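You operate a simulated robot arm through the tools that you are given. There is no shell and no other tool.

Carry out the task below with a simulated two-armed robot. There is one attempt and no reset: what you move stays moved.

JOB
Lap the blue disc 3 strokes, then the yellow disc 3 strokes.
Fine: one at a time in the lapping holder, by the lapping knob and its display; put the first back, leave the second in. Set down upright: what you pick out.

Only the result counts: the job must be done as asked and must still hold three seconds after the hand-in. Knocking over, shifting, dropping, spilling or breaking anything else fails it.

ROBOT AND FRAMES
Two 7-joint arms with fingered hands on one trunk that stands fixed in place. Base frame: the origin is at the foot of the trunk, x ahead of it, y to its left, z up. Readings come in mm, rad, newtons and seconds.
The left shoulder is at [60, 177, 900], the right one opposite. Each reaches about 1000 mm from its shoulder. Payload 4 kg a hand.
The tool frame of a hand sits at the grasp point between the pads (the TCP): z along the fingers, y along the line on which they close. The tips reach 37 mm beyond it. The gripper opens to 124 mm; its body begins 43 mm behind the TCP. The gripper is a hand of 3 fingers: y runs from the thumb to the fingers, the wrist lies at [-15, -108, -202] in the tool frame, and closing takes about 1.5 s.
Orientation is that of the tool frame in the base frame, as a unit quaternion [x, y, z, w]. With the fingers straight down and the wrist toward the robot, the tool's x, y and z point along [0, 1, 0], [1, 0, 0] and [0, 0, -1] of the base frame.

CONTROLS
- The arms move only by the tool send_rows. It takes "left_plan", "right_plan" or both (then of equal length, played together; a hand with none holds still); each is a list of rows, each an object (a shift or turn left out is 0, a gripper value left out holds the last) with "slide": the shift along the tool's x, y, z in mm, a list of three; "angular": the turn, a rotation vector about the tool's x, y, z in rad, a list of three. In form: [{"slide": [x, y, z], "angular": [wx, wy, wz]}, ...]. A call has 1 to 20 rows; each row shifts and turns the commanded pose from where the row before left it, along the tool's axes as they then stand. "left_hand" and "right_hand" are, for a hand that has rows, the closure in counts, from 0 (fully open) to 255 (shut), set as the call begins (left out, the last holds). Each row takes 0.2 s and may step no farther than 50 mm and 0.15 rad from the row before; otherwise, or with a gripper value out of range, the whole call is refused. A pose out of reach is approached as far as the arm can. The call stops where the force on the tool passes 40 N (or 10 N more than at its start, if that is more) or the arm is blocked; 0.2 s more then pass. Each finger travels about 72 mm/s and halts on what it meets, pressing with about 29 N; the grip force reading is that of the motor and also rises with nothing between the fingers. The clock runs only during rows and for 0.2 s after the last one: add rows that do not move to give the fingers time. The reply holds the time, the measured pose of the TCP, the force on the tool along the base axes, the opening and the grip force, in the units named above and with some noise, with the torque about the TCP (base axes, N m) and any sound that the robot's microphone picked up, and new pictures: "pictures" is both (left out), scene, wrist or none (wrist: the cameras of the hands that moved).
- Cameras (640 x 400 px; columns grow to the right, rows downward): "scene" is now at [56.1, -18.8, 1547.1]; the picture's right is [-0.25, -0.97, 0.00], its down [-0.59, 0.15, -0.80] and it looks along [0.77, -0.20, -0.61] (base axes); focal length 348 px, centre (320, 200). "left" rides on the left gripper at [-64, -76, -137] in its tool frame; the picture's right is [-0.84, -0.26, 0.48], its down [0.48, -0.76, 0.43] and it looks along [0.26, 0.60, 0.76] (tool axes); focal length 256 px, centre (320, 200). "right" rides on the right gripper at [64, -76, -137] in its tool frame; the picture's right is [-0.84, 0.26, -0.48], its down [-0.48, -0.76, 0.43] and it looks along [-0.26, 0.60, 0.76] (tool axes); focal length 256 px, centre (320, 200). There is no depth. A picture from a camera that has moved, and an enlarged one, comes with that camera's place and axes in the base frame and with its lens. The place of the scene camera against the robot may be out by one fixed shift of up to 12 mm in any direction.
- raise_lower(by): slides the trunk up (or, below 0, down) by that many mm; the arms and the scene camera ride with it, the base frame stays. It gives what a move gives, with no picture.
- finger_targets(index, middle, thumb_bend, thumb_turn, hand): sets how far each is bent, from 0 (flat) to 100 (curled in); at 30 the hand is open as for a grip, at 70 the pads meet at the TCP. One left out holds its place. A second passes; each finger stops where it meets its share of the squeeze, and holds until it gets a number again. A gripper value or a shape takes the hand back. It gives what a move gives, with no picture; readings hold the bend of each and the force on the fingers (four entries, about 0 where the hand has none), thumb and palm. thumb_turn goes from beside the hand (0) to across from the fingers (100), as for a grip.
- set_grasp(shape, hand): the hand has 3 fingers and takes this shape, open, in about a second: jaw (thumb against the fingers, like two jaws); tri (thumb and two fingers); tip (a fingertip pinch); poke (one finger out to press); point (the index stretched); flat (the hand flat); cup (the hand cupped); fist (a fist). The gripper value then closes the fingers along that shape, each until it touches; the sizes above hold for jaw. It gives what a move gives, with no picture.
- pan_tilt(pan, tilt): turns the head with the scene camera to pan (to the left, within 1.501 rad either way) and tilt (down, from -0.506 to 1.204), counted from straight ahead of the robot. It gives what a move gives, and a new picture of the scene camera.
- enlarge(camera, box): a new picture of the part [left, top, right, bottom] of that camera's present view, enlarged. The clock stands still meanwhile.
- sign_off(): hands the job in; it is judged then, once.

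Nothing tells you positions but the pictures and the camera data. Unless the task says otherwise, let go and move clear before handing in.

The tools are called after "Emit:" as a command line: name --argument value ..., lists and objects as JSON in quotes. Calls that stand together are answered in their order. send_rows: Moves the arms, as the interface text tells. Its arguments: {"type":"object","properties":{"left_plan":{"type":"array","items":{"type":"object","properties":{"slide":{"type":"array","items":{"type":"number"}},"angular":{"type":"array","items":{"type":"number"}}}}},"left_hand":{"type":"number"},"right_plan":{"type":"array","items":{"type":"object","properties":{"slide":{"type":"array","items":{"type":"number"}},"angular":{"type":"array","items":{"type":"number"}}}}},"right_hand":{"type":"number"},"pictures":{"type":"string","enum":["both","scene","wrist","none"]}},"required":[]} The other tools are called the same way: raise_lower (by) moves the trunk up or down; set_grasp (shape, hand) gives the hand a shape; finger_targets (index, middle, thumb_bend, thumb_turn, hand) moves the fingers one by one; pan_tilt (pan, tilt) turns the head that bears the scene camera; enlarge (camera, box) takes an enlarged picture of a part of a camera's view; sign_off () hands the job in.

At the start:

```text
time_s: 0.0
left_tool_pos: [585.1, 67.3, 1088.7]
left_tool_rot: [0.707, 0.708, 0.0, 0.0]
left_ft_force: [0.6, 0.0, -0.4]
left_ft_torque: [0.01, 0.02, -0.01]
left_finger_gap: 123.7
left_gripper_force: 0.1
left_shape: jaw
left_bend: [30.0, 30.0, 30.0, 98.0]
left_finger forces: [0.0, 0.0, 0.0, 0.1, 0.0, 0.0]
right_tool_pos: [436.4, -375.5, 1155.4]
right_tool_rot: [0.707, 0.707, 0.0, 0.0]
right_ft_force: [-0.4, -0.3, -0.2]
right_ft_torque: [0.03, -0.02, 0.02]
right_finger_gap: 123.4
right_gripper_force: 0.1
right_shape: jaw
right_bend: [30.0, 30.0, 30.0, 98.0]
right_finger forces: [0.1, 0.1, 0.0, 0.1, 0.0, 0.0]
trunk travel left (down, up): [-425.0, 165.0]
head pan, tilt (commanded): [-0.257, 0.651]
```

scene: 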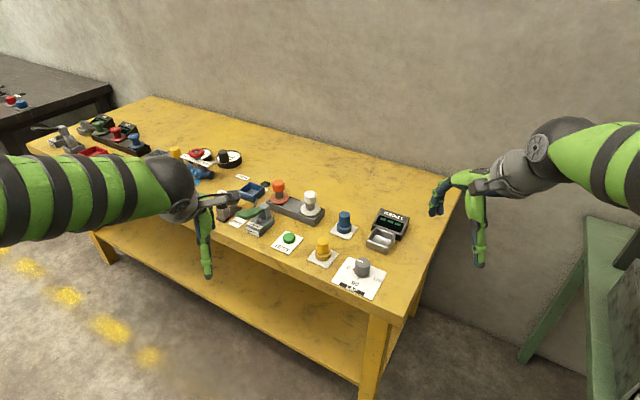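
right: 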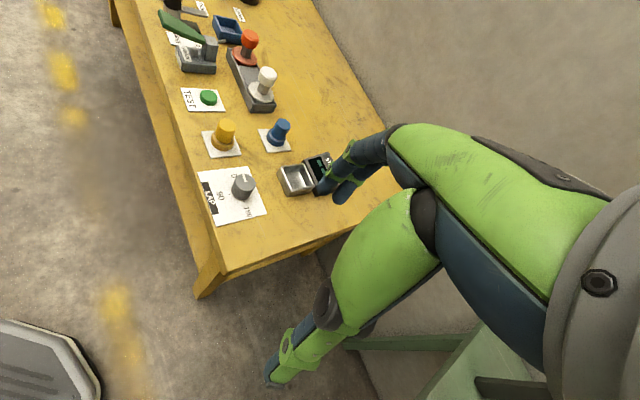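
left: 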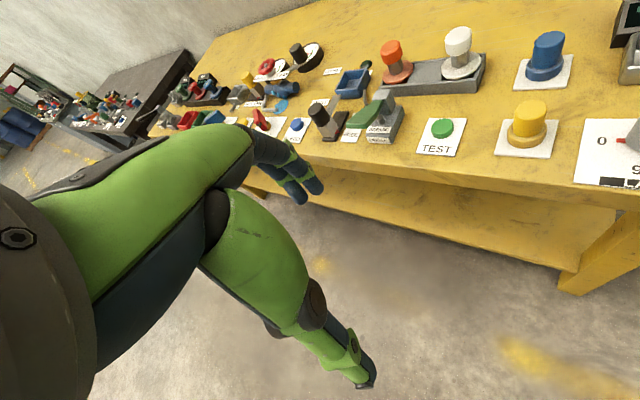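

I see a yellow bench with knobbed discs (blue, yellow, orange, white), a grey holder with a display, and a grey knob on a white card near the right end. I'll look closer before moving anything.

Emit:
enlarge --camera "scene" --box '[220, 160, 420, 310]'

Emit:
enlarge --camera "right" --box '[140, 0, 340, 240]'

Emit:
enlarge --camera "left" --box '[380, 0, 640, 200]'

```text
2.67 times, centred on (320, 235) of scene
camera zoom: at [56.1, -18.8, 1547.1], right [-0.25, -0.97, 0.0], down [-0.59, 0.15, -0.8], along [0.77, -0.2, -0.61], focal length 929 px, centre (320, 107)
```

zoom: 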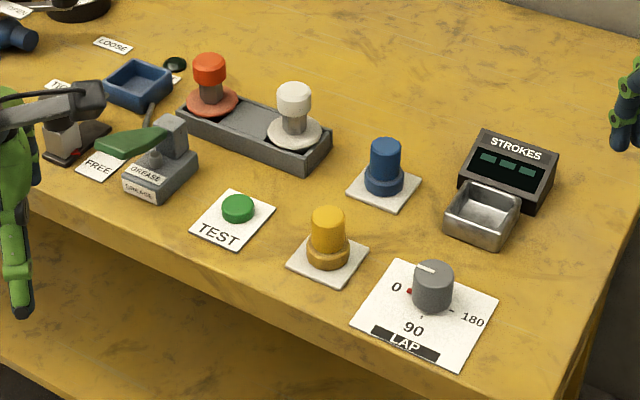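

```text
1.67 times, centred on (240, 120) of right
camera zoom: at [360.3, -309.5, 1292.1], right [0.26, -0.84, 0.48], down [-0.76, -0.48, -0.43], along [0.6, -0.26, -0.76], focal length 427 px, centre (453, 333)
```

zoom: 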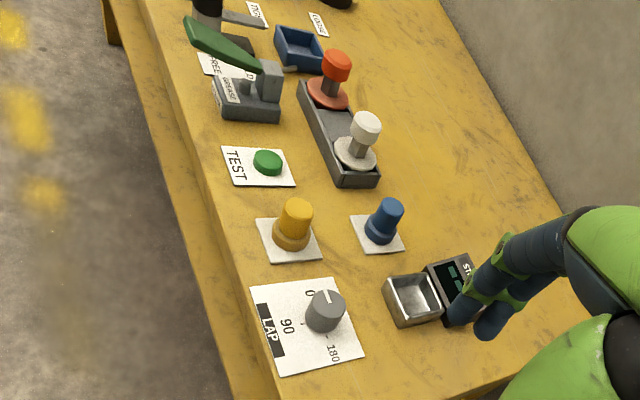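

```text
2.00 times, centred on (510, 100) of left
camera zoom: at [510.7, 3.8, 1225.5], right [-0.26, -0.84, -0.48], down [-0.76, 0.48, -0.43], along [0.6, 0.26, -0.76], focal length 512 px, centre (-60, 400)
```

zoom: 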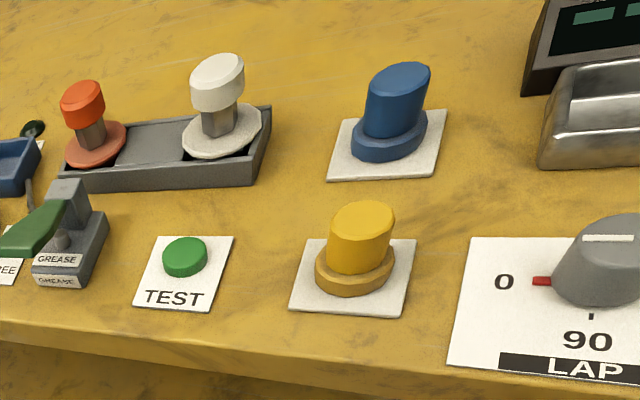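

The right end of the bench holds the lapping holder with its STROKES display, the LAP knob, and the blue and yellow discs on white pads. I'll check the rest of the bench for other blue or yellow discs and clues, and zoom in on the display and knob.

Emit:
enlarge --camera "scene" --box '[320, 190, 420, 305]'

Emit:
enlarge --camera "left" --box '[140, 30, 420, 160]'

Emit:
enlarge --camera "left" --box '[560, 0, 640, 200]'

Emit:
enlarge --camera "scene" --box '[20, 90, 270, 210]'

```text
3.48 times, centred on (370, 248) of scene
camera zoom: at [56.1, -18.8, 1547.1], right [-0.25, -0.97, 0.0], down [-0.59, 0.15, -0.8], along [0.77, -0.2, -0.61], focal length 1211 px, centre (146, 35)
```

zoom: 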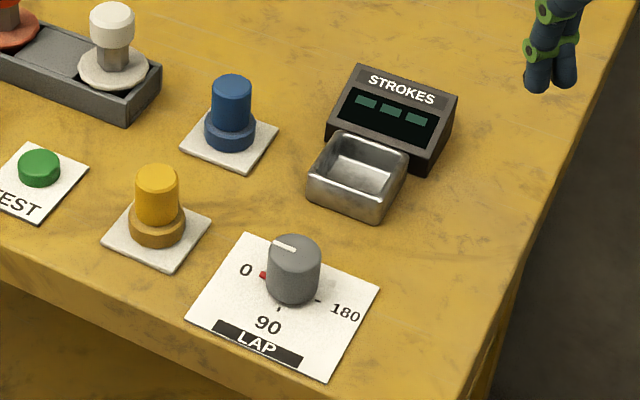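

```text
2.29 times, centred on (280, 95) of left
camera zoom: at [510.7, 3.8, 1225.5], right [-0.26, -0.84, -0.48], down [-0.76, 0.48, -0.43], along [0.6, 0.26, -0.76], focal length 585 px, centre (411, 440)
```

zoom: 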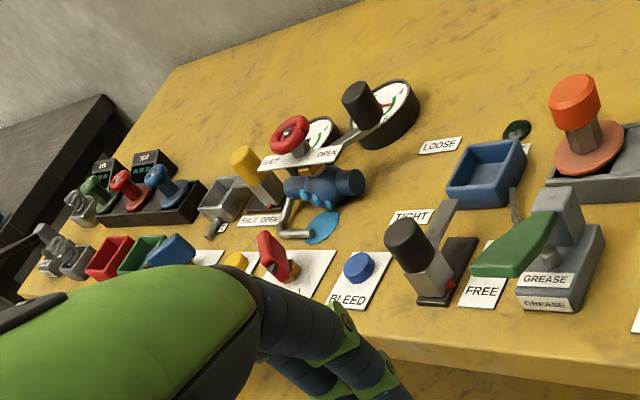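

```text
2.00 times, centred on (600, 100) of left
camera zoom: at [510.7, 3.8, 1225.5], right [-0.26, -0.84, -0.48], down [-0.76, 0.48, -0.43], along [0.6, 0.26, -0.76], focal length 512 px, centre (-240, 400)
```

zoom: 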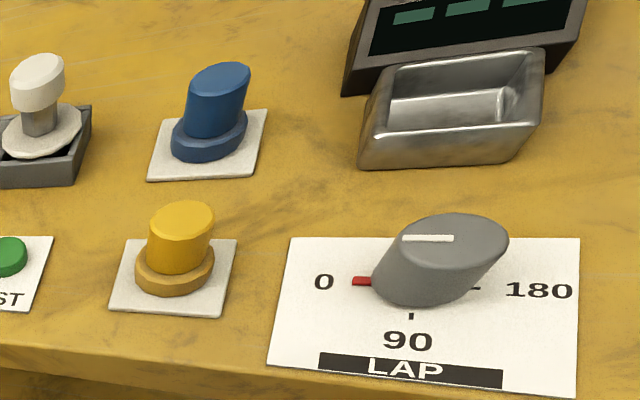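

```text
2.56 times, centred on (145, 150) of scene
camera zoom: at [56.1, -18.8, 1547.1], right [-0.25, -0.97, 0.0], down [-0.59, 0.15, -0.8], along [0.77, -0.2, -0.61], focal length 892 px, centre (768, 328)
```

zoom: 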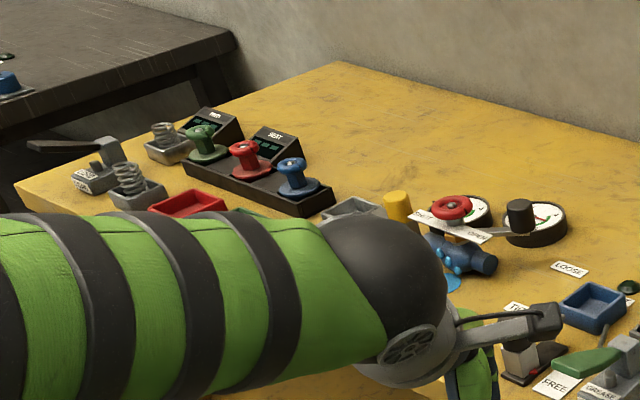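

The LAP knob appears to sit near (654, -304), blue near (840, -308), yellow near (743, -212) and the holder near (742, -390), with the bench top at about z 800. I'll bring the right hand over the area for a closer view.

Emit:
send_rows --right_plan '[{"slide": [9, 25, 31]}, {"slide": [9, 25, 31]}, {"slide": [9, 25, 31]}, {"slide": [9, 25, 31]}, {"slide": [9, 25, 31]}]' --pictures "both"

```text
time_s: 1.2
left_tool_pos: [585.4, 67.1, 1086.7]
left_tool_rot: [0.707, 0.707, 0.0, 0.001]
left_ft_force: [0.4, 0.2, -0.1]
left_ft_torque: [0.01, 0.03, -0.01]
left_finger_gap: 123.4
left_gripper_force: 0.0
left_shape: jaw
left_bend: [30.0, 30.0, 30.0, 98.0]
left_finger forces: [0.1, 0.1, 0.0, 0.0, 0.1, 0.1]
right_tool_pos: [560.3, -330.1, 997.9]
right_tool_rot: [0.708, 0.707, -0.001, 0.0]
right_ft_force: [-0.9, 0.2, -0.9]
right_ft_torque: [0.04, 0.03, 0.0]
right_finger_gap: 123.9
right_gripper_force: 0.1
right_shape: jaw
right_bend: [30.0, 30.0, 30.0, 98.0]
right_finger forces: [0.0, 0.0, 0.0, 0.0, 0.1, 0.1]
trunk travel left (down, up): [-425.0, 165.0]
head pan, tilt (commanded): [-0.257, 0.651]
camera scene: at [57.0, -18.7, 1547.1], right [-0.25, -0.97, 0.0], down [-0.59, 0.15, -0.8], along [0.77, -0.2, -0.61], focal length 348 px, centre (320, 200)
camera right: at [484.6, -264.5, 1136.0], right [0.26, -0.84, 0.48], down [-0.76, -0.48, -0.43], along [0.6, -0.26, -0.76], focal length 256 px, centre (320, 200)
```

scene: 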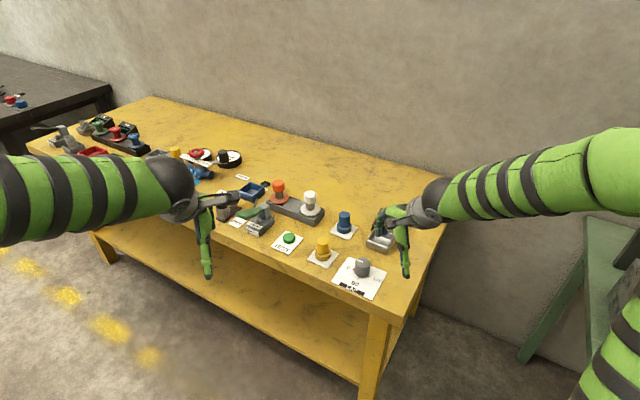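
right: 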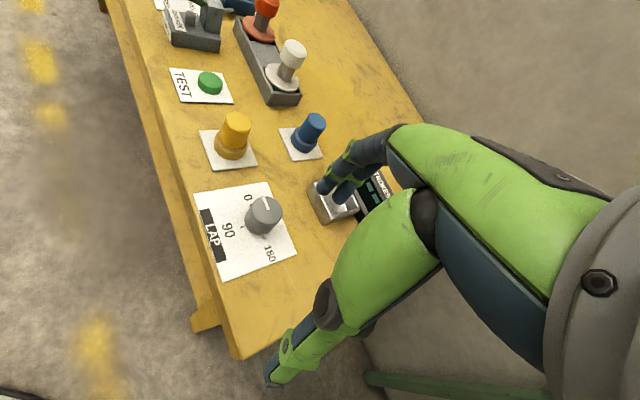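

The right hand now hangs above the front of the holder. I'll zoom in for exact positions of the discs, holder and knob.

Emit:
enlarge --camera "right" --box '[180, 90, 360, 290]'

Emit:
enlarge --camera "scene" --box '[300, 190, 400, 300]'

Emit:
enlarge --camera "left" --box '[480, 0, 640, 200]'

```text
2.00 times, centred on (270, 190) of right
camera zoom: at [484.6, -264.5, 1136.0], right [0.26, -0.84, 0.48], down [-0.76, -0.48, -0.43], along [0.6, -0.26, -0.76], focal length 512 px, centre (420, 220)
```

zoom: 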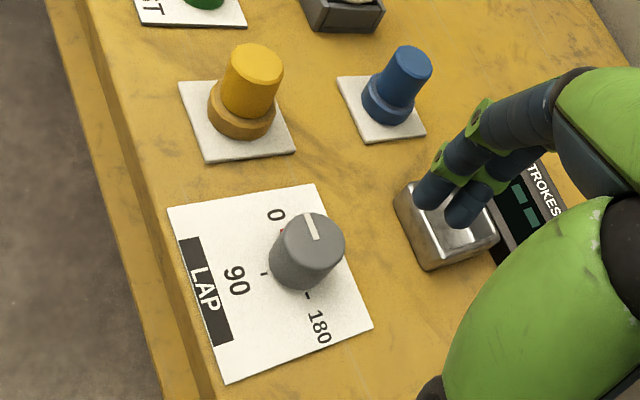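

```text
3.64 times, centred on (350, 245) of scene
camera zoom: at [57.0, -18.7, 1547.1], right [-0.25, -0.97, 0.0], down [-0.59, 0.15, -0.8], along [0.77, -0.2, -0.61], focal length 1266 px, centre (211, 36)
```

zoom: 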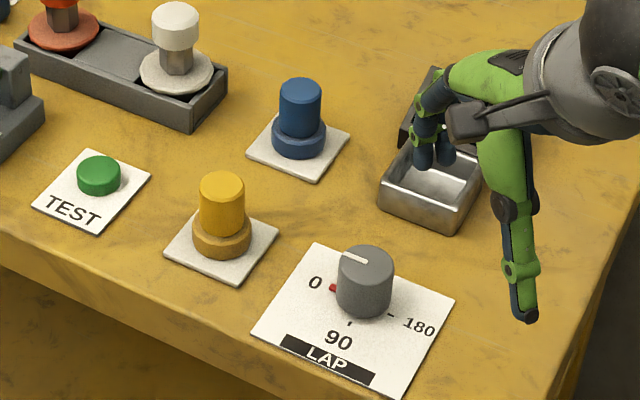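

```text
2.00 times, centred on (560, 100) of left
camera zoom: at [511.5, 3.7, 1225.0], right [-0.26, -0.84, -0.48], down [-0.76, 0.48, -0.43], along [0.6, 0.25, -0.76], focal length 512 px, centre (-160, 400)
```

zoom: 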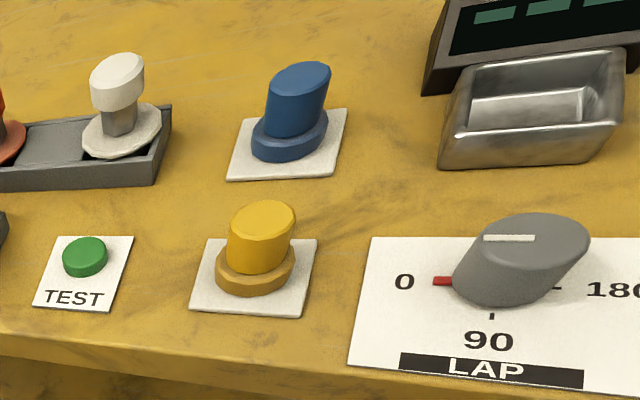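

The bench is turned roughly 45° to the robot. I'll shift the right hand to the right so its camera sees the holder, display, knob and both discs unobstructed.

Emit:
send_rows --right_plan '[{"slide": [-40, 13, 0]}, {"slide": [-40, 13, 0]}, {"slide": [-40, 14, 0]}, {"slide": [0, 0, 0]}]' --pictures "wrist"

Emit:
enlarge --camera "right" --box '[180, 120, 340, 240]'

Emit:
enlarge --camera "right" --box '[60, 60, 300, 260]'

Emit:
enlarge --camera "scene" --box '[340, 195, 420, 260]'

```text
time_s: 2.2
left_tool_pos: [586.3, 67.5, 1088.6]
left_tool_rot: [0.707, 0.708, 0.0, 0.0]
left_ft_force: [0.3, -0.2, 0.7]
left_ft_torque: [0.01, 0.01, 0.02]
left_finger_gap: 123.4
left_gripper_force: 0.0
left_shape: jaw
left_bend: [30.0, 30.0, 30.0, 98.0]
left_finger forces: [0.1, 0.0, 0.0, 0.0, 0.0, 0.0]
right_tool_pos: [598.4, -450.0, 999.0]
right_tool_rot: [0.707, 0.707, -0.001, -0.001]
right_ft_force: [0.3, 1.3, -0.2]
right_ft_torque: [0.02, -0.02, -0.03]
right_finger_gap: 123.4
right_gripper_force: 0.2
right_shape: jaw
right_bend: [30.0, 30.0, 30.0, 98.0]
right_finger forces: [0.1, 0.0, 0.1, 0.0, 0.1, 0.1]
trunk travel left (down, up): [-425.0, 165.0]
head pan, tilt (commanded): [-0.257, 0.651]
camera right: at [523.0, -384.3, 1135.6], right [0.26, -0.84, 0.48], down [-0.76, -0.48, -0.43], along [0.6, -0.26, -0.76], focal length 256 px, centre (320, 200)
```

right: 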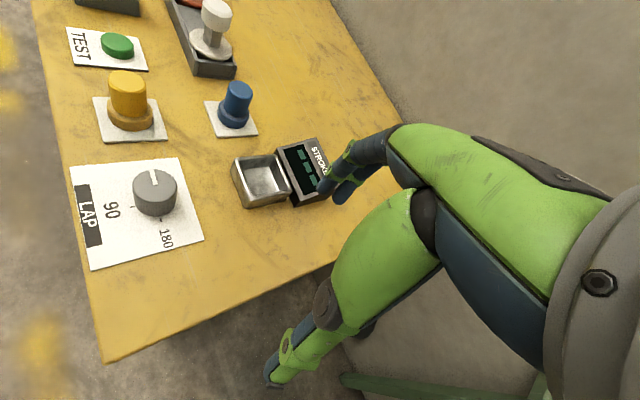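

```text
3.33 times, centred on (260, 180) of right
camera zoom: at [523.0, -384.3, 1135.6], right [0.26, -0.84, 0.48], down [-0.76, -0.48, -0.43], along [0.6, -0.26, -0.76], focal length 853 px, centre (520, 267)
```

zoom: 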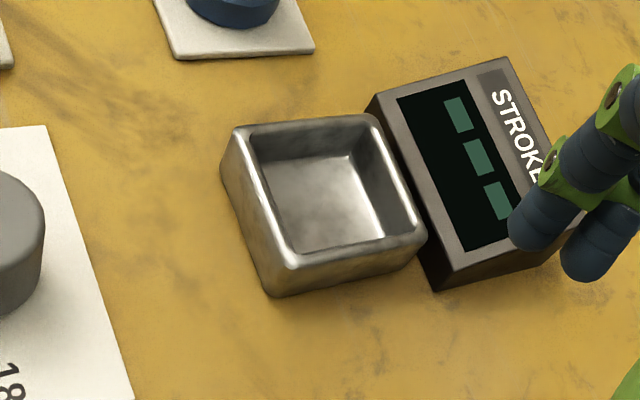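

```text
2.00 times, centred on (180, 160) of right
camera zoom: at [523.0, -384.3, 1135.6], right [0.26, -0.84, 0.48], down [-0.76, -0.48, -0.43], along [0.6, -0.26, -0.76], focal length 512 px, centre (600, 280)
```

zoom: 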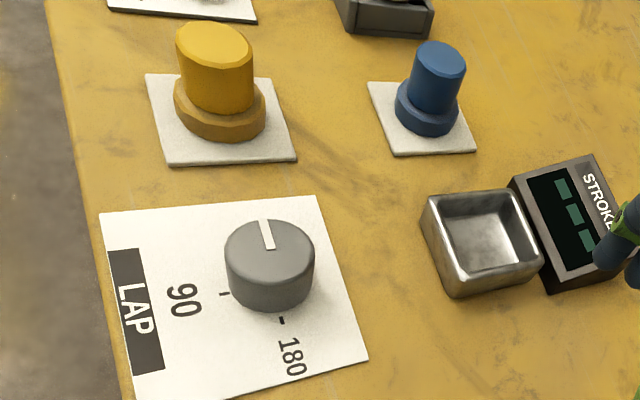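

```text
6.15 times, centred on (380, 228) of scene
camera zoom: at [56.1, -18.7, 1547.1], right [-0.25, -0.97, 0.0], down [-0.59, 0.15, -0.8], along [0.77, -0.2, -0.61], focal length 2143 px, centre (-49, 31)
```

zoom: 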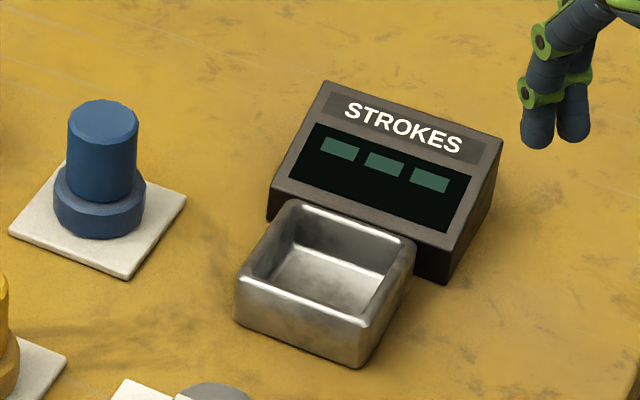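

The holder's inner square is about 57 mm wide, centred near (752, -395), and the disc flange is about 46 mm. The blue disc stands near (840, -308) with its top at about z 865. I'll turn the hand 45° to match the bench, half-close it and go above the blue disc.

Emit:
send_rows --right_hand 100 --right_plan '[{"angular": [0, 0, -0.131]}, {"angular": [0, 0, -0.131]}, {"angular": [0, 0, -0.131]}, {"angular": [0, 0, -0.131]}, {"angular": [0, 0, -0.131]}, {"angular": [0, 0, -0.13]}, {"slide": [-10, 38.7, 5.5]}, {"slide": [-10, 38.7, 5.5]}, {"slide": [-10, 38.7, 5.5]}, {"slide": [-10, 38.7, 5.5]}, {"slide": [-10, 38.7, 5.5]}, {"slide": [-10, 38.7, 5.5]}, {"slide": [-10, 38.7, 5.5]}, {"slide": [0, 0, 0]}]' --pictures "both"

```text
time_s: 5.2
left_tool_pos: [586.1, 67.7, 1089.1]
left_tool_rot: [0.707, 0.707, 0.001, 0.0]
left_ft_force: [-0.8, 0.4, 0.3]
left_ft_torque: [0.01, -0.01, 0.01]
left_finger_gap: 123.5
left_gripper_force: 0.0
left_shape: jaw
left_bend: [30.0, 30.0, 30.0, 98.0]
left_finger forces: [0.1, 0.0, 0.1, 0.0, 0.0, 0.0]
right_tool_pos: [842.4, -309.1, 962.0]
right_tool_rot: [0.382, 0.924, 0.0, 0.0]
right_ft_force: [0.4, 0.4, 0.7]
right_ft_torque: [-0.01, 0.03, 0.03]
right_finger_gap: 75.8
right_gripper_force: 0.1
right_shape: jaw
right_bend: [38.0, 41.0, 53.0, 99.0]
right_finger forces: [0.1, 0.0, 0.1, 0.0, 0.0, 0.1]
trunk travel left (down, up): [-425.0, 165.0]
head pan, tilt (commanded): [-0.257, 0.651]
camera scene: at [56.0, -18.9, 1547.2], right [-0.25, -0.97, 0.0], down [-0.59, 0.15, -0.8], along [0.77, -0.2, -0.61], focal length 348 px, centre (320, 200)
camera right: at [744.0, -315.0, 1099.1], right [0.77, -0.41, 0.48], down [-0.2, -0.88, -0.43], along [0.6, 0.24, -0.76], focal length 256 px, centre (320, 200)
```

scene: 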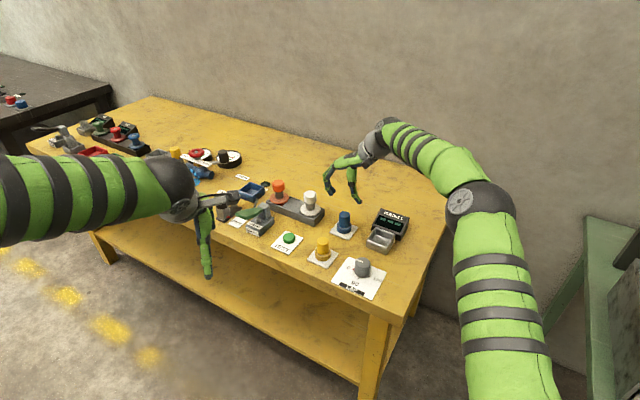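
right: 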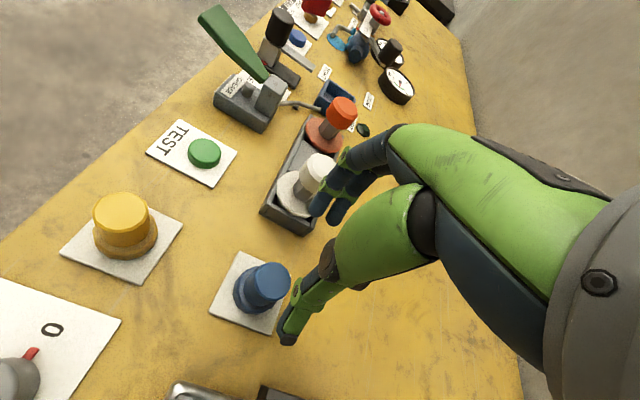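

The hand is above the blue disc. I'll zoom to measure its exact position relative to the hand.

Emit:
enlarge --camera "right" --box '[190, 230, 350, 350]'

Emit:
enlarge --camera "scene" --box '[310, 150, 410, 250]'

```text
3.33 times, centred on (270, 290) of right
camera zoom: at [744.0, -315.0, 1099.1], right [0.77, -0.41, 0.48], down [-0.2, -0.88, -0.43], along [0.6, 0.24, -0.76], focal length 853 px, centre (487, -100)
```

zoom: 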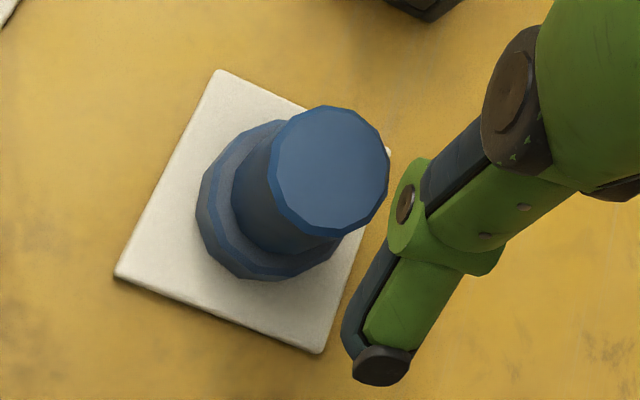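

```text
4.00 times, centred on (360, 200) of scene
camera zoom: at [56.0, -18.9, 1547.2], right [-0.25, -0.97, 0.0], down [-0.59, 0.15, -0.8], along [0.77, -0.2, -0.61], focal length 1393 px, centre (160, 200)
```

zoom: 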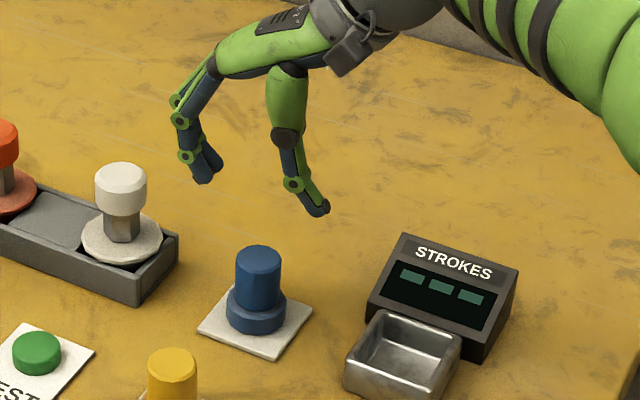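

The blue disc is centred on its pad at about (838.5, -306). I'll align and descend so the fingertips stop just above the flange.

Emit:
send_rows --right_plan '[{"slide": [4.7, -0.8, 0]}, {"slide": [0, 0, 32]}, {"slide": [0, 0, 32]}, {"slide": [0, 0, 28]}, {"slide": [0, 0, 0]}]' --pictures "both"

Emit:
enlarge --camera "scene" --box '[310, 170, 410, 250]'

Emit:
enlarge --camera "right" --box '[240, 160, 420, 360]'

```text
time_s: 6.4
left_tool_pos: [586.2, 67.6, 1087.8]
left_tool_rot: [0.707, 0.708, -0.001, 0.0]
left_ft_force: [0.2, 0.3, -0.5]
left_ft_torque: [0.0, -0.02, 0.0]
left_finger_gap: 123.4
left_gripper_force: 0.1
left_shape: jaw
left_bend: [30.0, 30.0, 30.0, 98.0]
left_finger forces: [0.1, 0.1, 0.0, 0.1, 0.0, 0.0]
right_tool_pos: [838.4, -305.6, 868.9]
right_tool_rot: [0.383, 0.924, 0.001, 0.0]
right_ft_force: [-0.2, 0.1, 0.2]
right_ft_torque: [-0.03, 0.06, 0.03]
right_finger_gap: 75.7
right_gripper_force: 0.1
right_shape: jaw
right_bend: [38.0, 41.0, 53.0, 99.0]
right_finger forces: [0.1, 0.0, 0.0, 0.0, 0.1, 0.0]
trunk travel left (down, up): [-425.0, 165.0]
head pan, tilt (commanded): [-0.257, 0.651]
camera scene: at [56.3, -18.9, 1547.1], right [-0.25, -0.97, 0.0], down [-0.59, 0.15, -0.8], along [0.77, -0.2, -0.61], focal length 348 px, centre (320, 200)
camera right: at [740.0, -313.5, 1006.2], right [0.77, -0.41, 0.48], down [-0.2, -0.88, -0.43], along [0.6, 0.24, -0.76], focal length 256 px, centre (320, 200)
```

scene: 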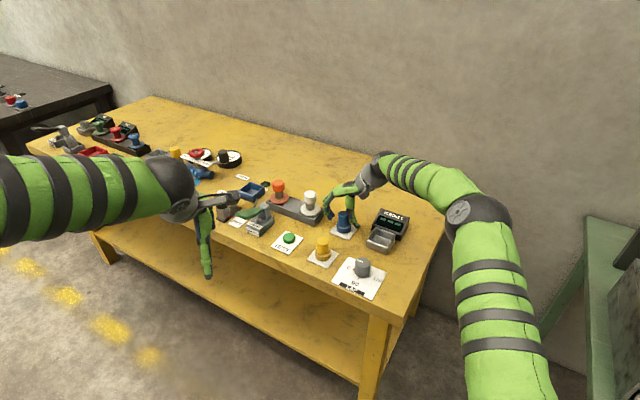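
right: 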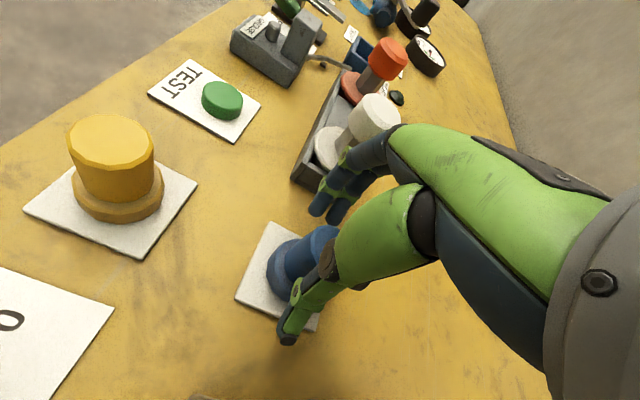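

```text
5.00 times, centred on (360, 210) of scene
camera zoom: at [56.3, -18.9, 1547.1], right [-0.25, -0.97, 0.0], down [-0.59, 0.15, -0.8], along [0.77, -0.2, -0.61], focal length 1741 px, centre (120, 150)
```

zoom: 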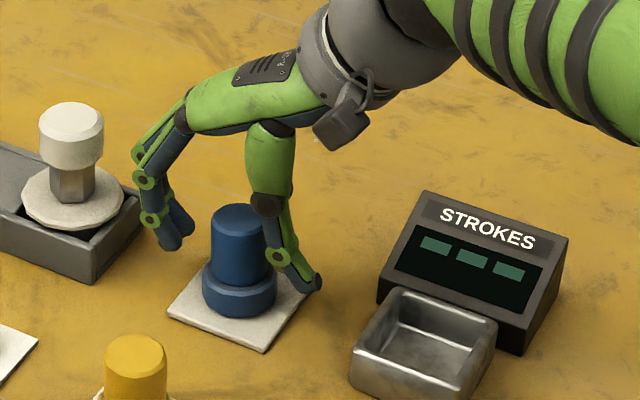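

```text
2.00 times, centred on (330, 260) of right
camera zoom: at [740.0, -313.5, 1006.2], right [0.77, -0.41, 0.48], down [-0.2, -0.88, -0.43], along [0.6, 0.24, -0.76], focal length 512 px, centre (300, 80)
```

zoom: 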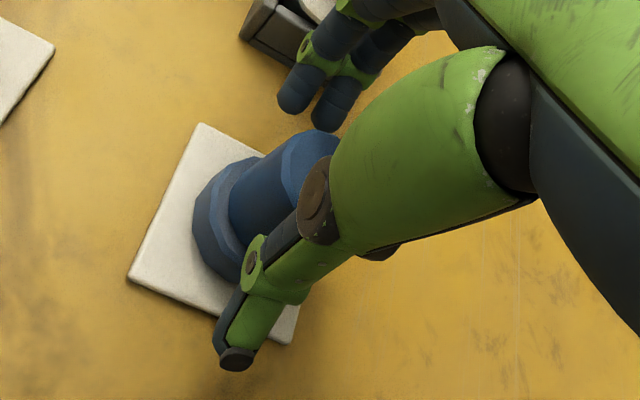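

The disc handle stands between the thumb and fingers, and the tips are clear of the flange. I'll close the hand on it.

Emit:
send_rows --right_hand 255 --right_plan '[{}, {}, {}, {}, {}, {}, {}]' --pictures "wrist"

Emit:
enlarge --camera "scene" --box '[310, 170, 410, 250]'

Emit:
enlarge --camera "right" --box '[240, 160, 420, 360]'

```text
time_s: 8.0
left_tool_pos: [584.7, 68.1, 1089.4]
left_tool_rot: [0.707, 0.707, -0.001, 0.0]
left_ft_force: [0.0, 0.5, -0.2]
left_ft_torque: [0.04, 0.01, -0.02]
left_finger_gap: 123.5
left_gripper_force: 0.1
left_shape: jaw
left_bend: [30.0, 30.0, 30.0, 98.0]
left_finger forces: [0.1, 0.1, 0.1, 0.1, 0.1, 0.1]
right_tool_pos: [837.9, -305.6, 870.1]
right_tool_rot: [0.383, 0.924, 0.0, 0.001]
right_ft_force: [3.8, 2.9, 10.1]
right_ft_torque: [0.37, -0.41, -0.04]
right_finger_gap: 36.1
right_gripper_force: 29.2
right_shape: jaw
right_bend: [55.0, 57.0, 59.0, 100.0]
right_finger forces: [20.3, 14.2, 0.1, 0.0, 33.3, 0.0]
trunk travel left (down, up): [-425.0, 165.0]
head pan, tilt (commanded): [-0.257, 0.651]
camera right: at [739.7, -313.0, 1007.5], right [0.77, -0.41, 0.48], down [-0.2, -0.88, -0.44], along [0.6, 0.24, -0.76], focal length 256 px, centre (320, 200)
```

right: 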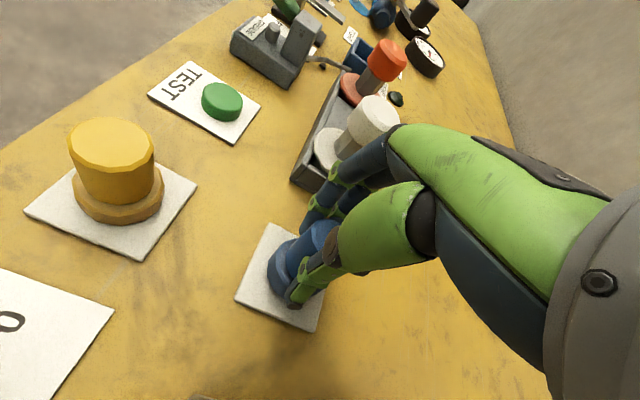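

```text
5.00 times, centred on (360, 210) of scene
camera zoom: at [55.5, -18.3, 1547.2], right [-0.25, -0.97, 0.0], down [-0.59, 0.15, -0.8], along [0.77, -0.2, -0.61], focal length 1741 px, centre (120, 150)
```

zoom: 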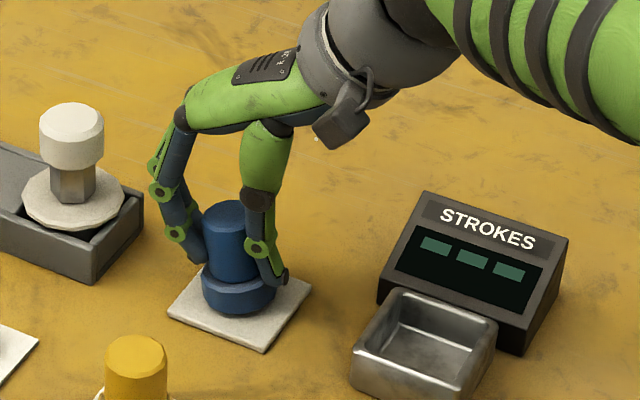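

```text
2.00 times, centred on (330, 260) of right
camera zoom: at [739.7, -313.0, 1007.5], right [0.77, -0.41, 0.48], down [-0.2, -0.88, -0.44], along [0.6, 0.24, -0.76], focal length 512 px, centre (300, 80)
```

zoom: 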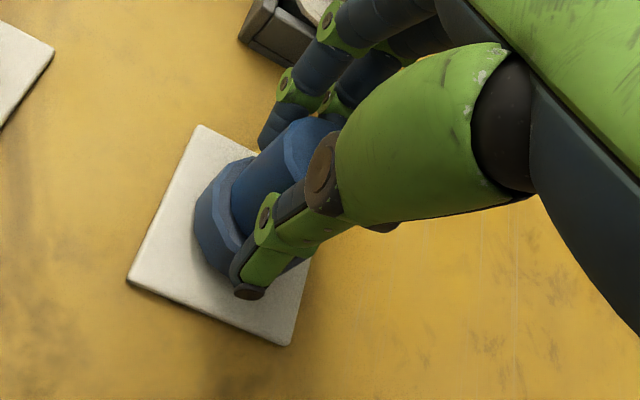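

The grip closed, but the tips bear on the flange and the disc leans a little. I'll open again, rise about 9 mm and regrip.

Emit:
send_rows --right_hand 100 --right_plan '[{}, {}, {}, {}, {"slide": [0, 0, -9]}, {}]' --pictures "wrist"

Emit:
enlarge --camera "scene" --box '[310, 170, 410, 250]'

Emit:
enlarge --camera "right" --box '[240, 160, 420, 360]'

```text
time_s: 9.4
left_tool_pos: [585.2, 66.9, 1088.6]
left_tool_rot: [0.707, 0.707, -0.001, 0.0]
left_ft_force: [0.8, 0.5, -0.2]
left_ft_torque: [-0.01, 0.01, 0.02]
left_finger_gap: 123.5
left_gripper_force: 0.1
left_shape: jaw
left_bend: [30.0, 30.0, 30.0, 98.0]
left_finger forces: [0.0, 0.0, 0.1, 0.0, 0.0, 0.1]
right_tool_pos: [839.9, -307.1, 878.6]
right_tool_rot: [0.382, 0.924, 0.0, 0.0]
right_ft_force: [0.2, -0.2, 0.7]
right_ft_torque: [0.0, -0.01, 0.0]
right_finger_gap: 74.9
right_gripper_force: 0.0
right_shape: jaw
right_bend: [38.0, 42.0, 53.0, 99.0]
right_finger forces: [0.0, 0.0, 0.0, 0.1, 0.1, 0.0]
trunk travel left (down, up): [-425.0, 165.0]
head pan, tilt (commanded): [-0.257, 0.651]
camera right: at [740.2, -313.3, 1015.5], right [0.77, -0.41, 0.48], down [-0.2, -0.88, -0.43], along [0.6, 0.24, -0.76], focal length 256 px, centre (320, 200)
```

right: 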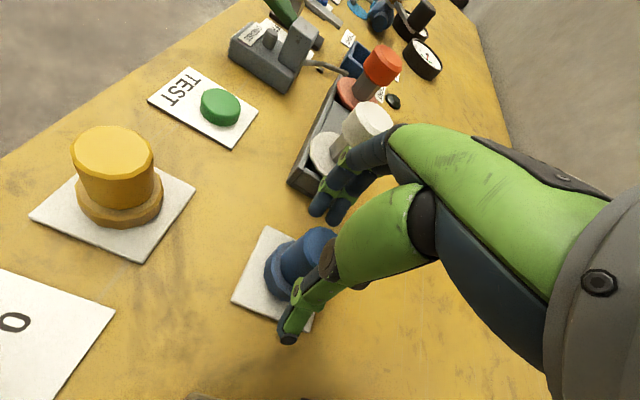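

```text
5.00 times, centred on (360, 210) of scene
camera zoom: at [56.2, -18.8, 1547.1], right [-0.25, -0.97, 0.0], down [-0.59, 0.15, -0.8], along [0.77, -0.2, -0.61], focal length 1741 px, centre (120, 150)
```

zoom: 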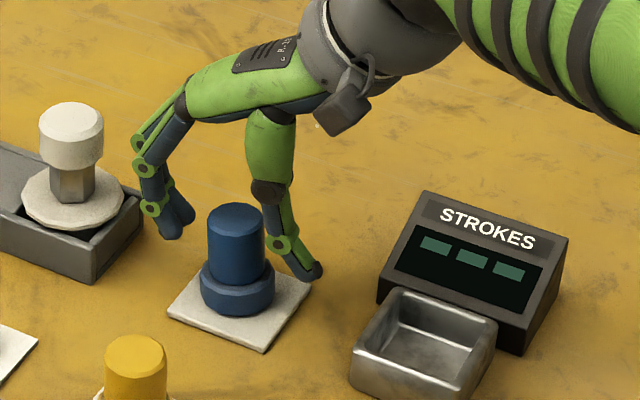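

```text
2.00 times, centred on (330, 260) of right
camera zoom: at [740.2, -313.3, 1015.5], right [0.77, -0.41, 0.48], down [-0.2, -0.88, -0.43], along [0.6, 0.24, -0.76], focal length 512 px, centre (300, 80)
```

zoom: 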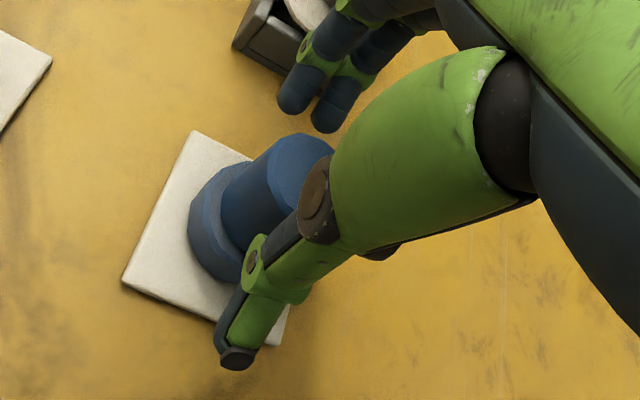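

The disc is standing upright on its pad again. I'll close at this higher position and check the tilt.

Emit:
send_rows --right_hand 255 --right_plan '[{}, {}, {}, {}, {}, {}, {}]' --pictures "wrist"

Emit:
enlarge --camera "scene" --box '[310, 170, 410, 250]'

Emit:
enlarge --camera "right" --box '[240, 160, 420, 360]'

```text
time_s: 11.0
left_tool_pos: [585.4, 68.4, 1088.9]
left_tool_rot: [0.707, 0.707, 0.0, 0.0]
left_ft_force: [-0.4, -0.2, -0.2]
left_ft_torque: [-0.01, 0.01, -0.01]
left_finger_gap: 123.7
left_gripper_force: 0.1
left_shape: jaw
left_bend: [30.0, 30.0, 30.0, 98.0]
left_finger forces: [0.0, 0.0, 0.1, 0.1, 0.0, 0.0]
right_tool_pos: [838.8, -306.6, 880.8]
right_tool_rot: [0.383, 0.924, 0.001, 0.001]
right_ft_force: [2.1, 2.0, 13.8]
right_ft_torque: [0.4, -0.41, 0.0]
right_finger_gap: 34.3
right_gripper_force: 29.4
right_shape: jaw
right_bend: [53.0, 54.0, 61.0, 100.0]
right_finger forces: [20.8, 14.6, 0.0, 0.0, 36.1, 0.0]
trunk travel left (down, up): [-425.0, 165.0]
head pan, tilt (commanded): [-0.257, 0.651]
camera right: at [739.7, -312.8, 1017.2], right [0.77, -0.41, 0.48], down [-0.2, -0.88, -0.44], along [0.6, 0.24, -0.76], focal length 256 px, centre (320, 200)
```

right: 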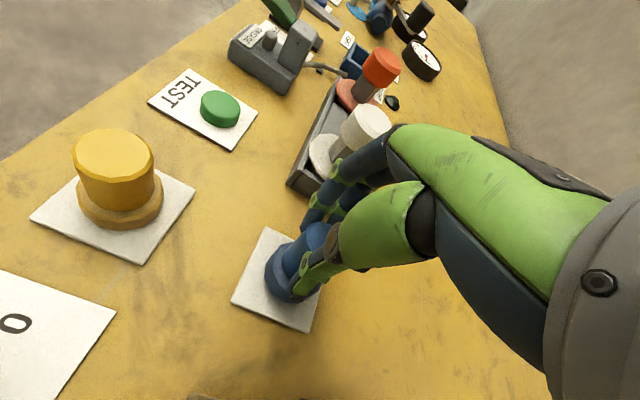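

```text
5.00 times, centred on (360, 210) of scene
camera zoom: at [55.1, -18.2, 1547.3], right [-0.25, -0.97, 0.0], down [-0.59, 0.15, -0.8], along [0.77, -0.2, -0.61], focal length 1741 px, centre (120, 150)
```

zoom: 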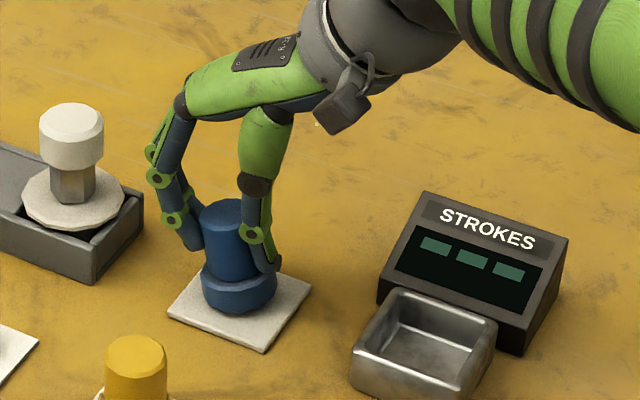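

```text
2.00 times, centred on (330, 260) of right
camera zoom: at [739.7, -312.8, 1017.2], right [0.77, -0.41, 0.48], down [-0.2, -0.88, -0.44], along [0.6, 0.24, -0.76], focal length 512 px, centre (300, 80)
```

zoom: 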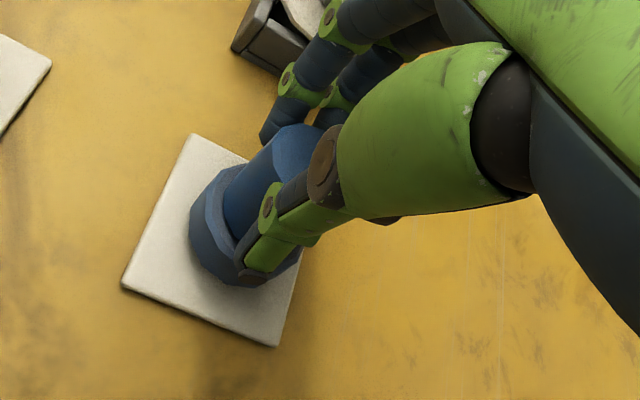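

The thumb reaches the handle first and tips the disc. I'll open, rise slightly and close in steps so both sides meet the handle together.

Emit:
send_rows --right_hand 100 --right_plan '[{}, {}, {}, {}, {"slide": [0, 0, -5]}, {}]' --pictures "none"

Emit:
send_rows --right_hand 150 --right_plan '[{}, {}, {}, {}, {}]' --pictures "wrist"

Emit:
enlarge --camera "scene" --box '[310, 170, 410, 250]'

Emit:
enlarge --camera "right" --box '[240, 160, 420, 360]'

```text
time_s: 12.4
left_tool_pos: [585.4, 68.8, 1089.1]
left_tool_rot: [0.707, 0.707, 0.0, 0.0]
left_ft_force: [0.0, 0.4, -0.5]
left_ft_torque: [0.0, 0.03, -0.01]
left_finger_gap: 123.5
left_gripper_force: 0.1
left_shape: jaw
left_bend: [30.0, 30.0, 30.0, 98.0]
left_finger forces: [0.0, 0.1, 0.1, 0.0, 0.0, 0.0]
right_tool_pos: [837.7, -307.1, 882.1]
right_tool_rot: [0.382, 0.924, 0.0, 0.001]
right_ft_force: [-0.6, -0.3, -0.1]
right_ft_torque: [-0.03, -0.01, 0.03]
right_finger_gap: 75.0
right_gripper_force: 0.1
right_shape: jaw
right_bend: [38.0, 42.0, 53.0, 99.0]
right_finger forces: [0.1, 0.1, 0.0, 0.0, 0.0, 0.0]
trunk travel left (down, up): [-425.0, 165.0]
head pan, tilt (commanded): [-0.257, 0.651]
```

```text
time_s: 13.6
left_tool_pos: [586.5, 67.4, 1088.5]
left_tool_rot: [0.707, 0.707, 0.0, 0.0]
left_ft_force: [0.2, 0.2, 0.3]
left_ft_torque: [-0.01, -0.01, -0.02]
left_finger_gap: 123.8
left_gripper_force: 0.0
left_shape: jaw
left_bend: [30.0, 30.0, 30.0, 98.0]
left_finger forces: [0.1, 0.0, 0.1, 0.0, 0.0, 0.0]
right_tool_pos: [838.5, -305.8, 883.2]
right_tool_rot: [0.382, 0.924, 0.0, -0.001]
right_ft_force: [-0.4, -0.4, -0.8]
right_ft_torque: [-0.02, 0.01, 0.06]
right_finger_gap: 51.5
right_gripper_force: 0.2
right_shape: jaw
right_bend: [46.0, 49.0, 58.0, 100.0]
right_finger forces: [0.0, 0.1, 0.0, 0.0, 0.0, 0.0]
trunk travel left (down, up): [-425.0, 165.0]
head pan, tilt (commanded): [-0.257, 0.651]
camera right: at [739.7, -313.2, 1020.4], right [0.77, -0.41, 0.48], down [-0.2, -0.88, -0.43], along [0.6, 0.24, -0.76], focal length 256 px, centre (320, 200)
```

right: 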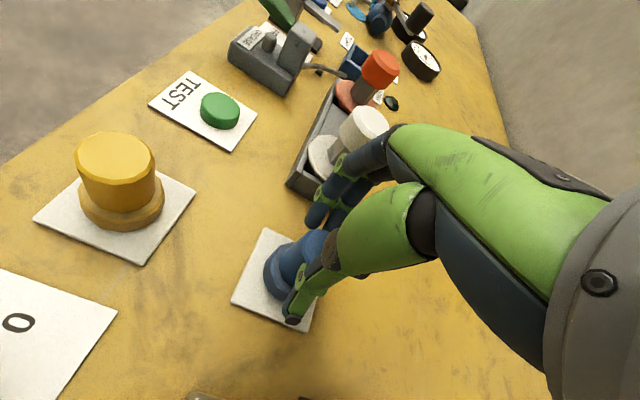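

```text
5.00 times, centred on (360, 210) of scene
camera zoom: at [56.2, -18.8, 1547.1], right [-0.25, -0.97, 0.0], down [-0.59, 0.15, -0.8], along [0.77, -0.2, -0.61], focal length 1741 px, centre (120, 150)
```

zoom: 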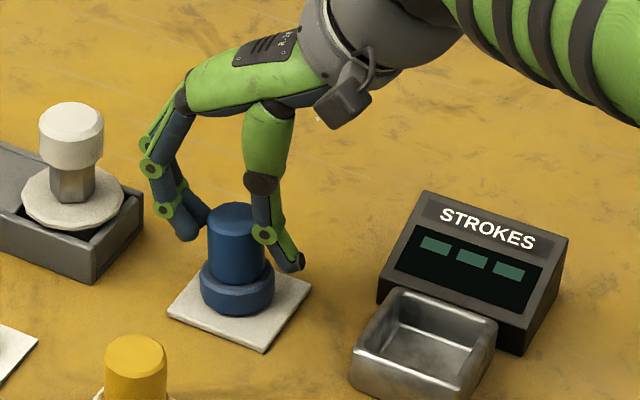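

```text
2.00 times, centred on (330, 260) of right
camera zoom: at [739.7, -313.2, 1020.4], right [0.77, -0.41, 0.48], down [-0.2, -0.88, -0.43], along [0.6, 0.24, -0.76], focal length 512 px, centre (300, 80)
```

zoom: 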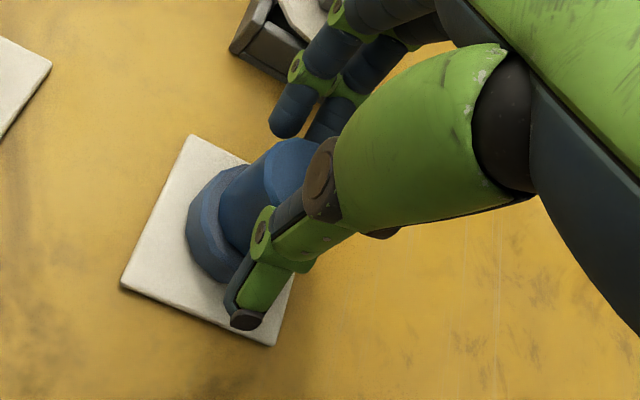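

No contact yet at a 51 mm gap, and I can see both pads lean together by about 10°, which is what tilts the disc. I'll open and tilt the hand about 10° so the pads stand vertical around the disc.

Emit:
send_rows --right_hand 100 --right_plan '[{}, {}, {"slide": [0, 1.5, 0]}, {"angular": [-0.085, 0, 0]}, {"angular": [-0.085, 0, 0]}, {}]' --pictures "none"

Emit:
send_rows --right_hand 150 --right_plan '[{}, {}, {}, {}, {}]' --pictures "wrist"

Emit:
enlarge --camera "scene" --box '[310, 170, 410, 250]'

Emit:
enlarge --camera "right" --box '[240, 160, 420, 360]'

```text
time_s: 15.0
left_tool_pos: [586.0, 68.1, 1088.7]
left_tool_rot: [0.707, 0.707, 0.0, 0.0]
left_ft_force: [-0.7, 1.4, -0.3]
left_ft_torque: [0.01, -0.01, 0.02]
left_finger_gap: 123.6
left_gripper_force: 0.0
left_shape: jaw
left_bend: [30.0, 30.0, 30.0, 98.0]
left_finger forces: [0.0, 0.1, 0.1, 0.0, 0.1, 0.1]
right_tool_pos: [838.6, -304.6, 883.7]
right_tool_rot: [0.382, 0.92, 0.078, 0.033]
right_ft_force: [-0.1, -0.1, -0.6]
right_ft_torque: [0.02, 0.01, 0.03]
right_finger_gap: 74.9
right_gripper_force: 0.1
right_shape: jaw
right_bend: [38.0, 42.0, 53.0, 99.0]
right_finger forces: [0.0, 0.0, 0.1, 0.0, 0.0, 0.0]
trunk travel left (down, up): [-425.0, 165.0]
head pan, tilt (commanded): [-0.257, 0.651]
```

```text
time_s: 16.2
left_tool_pos: [586.0, 67.3, 1088.0]
left_tool_rot: [0.707, 0.707, 0.0, 0.0]
left_ft_force: [0.0, -0.6, -0.7]
left_ft_torque: [-0.01, 0.02, 0.02]
left_finger_gap: 123.4
left_gripper_force: 0.0
left_shape: jaw
left_bend: [30.0, 30.0, 30.0, 98.0]
left_finger forces: [0.0, 0.0, 0.0, 0.1, 0.1, 0.1]
right_tool_pos: [839.7, -304.8, 884.1]
right_tool_rot: [0.381, 0.921, 0.078, 0.033]
right_ft_force: [0.6, 0.1, -0.6]
right_ft_torque: [0.02, -0.01, 0.0]
right_finger_gap: 51.7
right_gripper_force: 0.1
right_shape: jaw
right_bend: [46.0, 49.0, 58.0, 100.0]
right_finger forces: [0.0, 0.0, 0.1, 0.0, 0.6, 0.0]
trunk travel left (down, up): [-425.0, 165.0]
head pan, tilt (commanded): [-0.257, 0.651]
camera right: at [724.9, -326.8, 1005.4], right [0.71, -0.47, 0.52], down [-0.14, -0.82, -0.56], along [0.69, 0.33, -0.65], focal length 256 px, centre (320, 200)
```

right: 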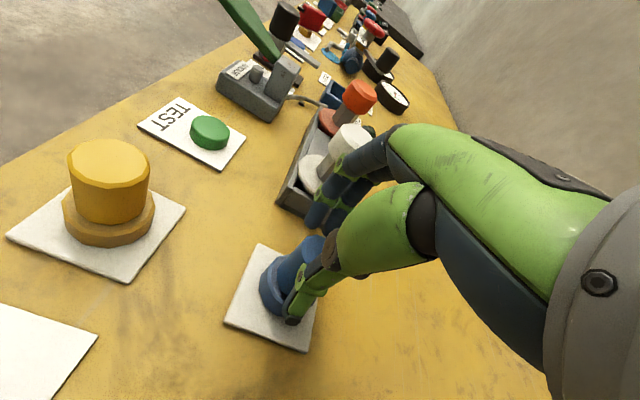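

```text
5.00 times, centred on (360, 210) of scene
camera zoom: at [56.2, -18.9, 1547.1], right [-0.25, -0.97, 0.0], down [-0.59, 0.15, -0.8], along [0.77, -0.2, -0.61], focal length 1741 px, centre (120, 150)
```

zoom: 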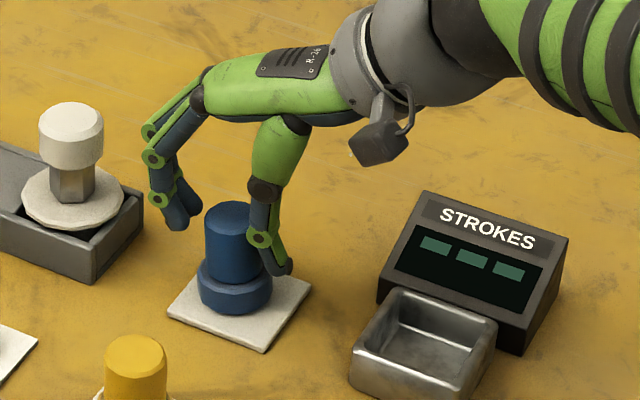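

```text
2.00 times, centred on (330, 260) of right
camera zoom: at [724.9, -326.8, 1005.4], right [0.71, -0.47, 0.52], down [-0.14, -0.82, -0.56], along [0.69, 0.33, -0.65], focal length 512 px, centre (300, 80)
```

zoom: 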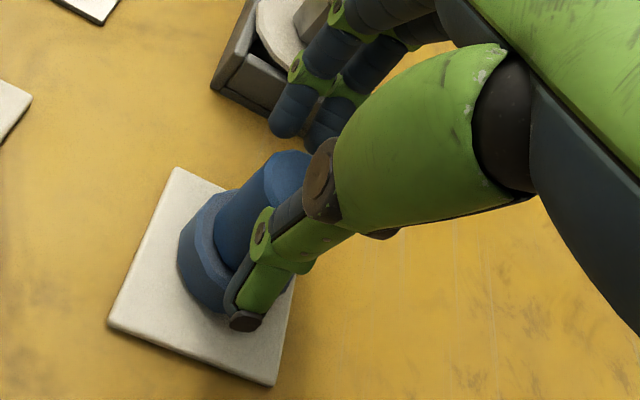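

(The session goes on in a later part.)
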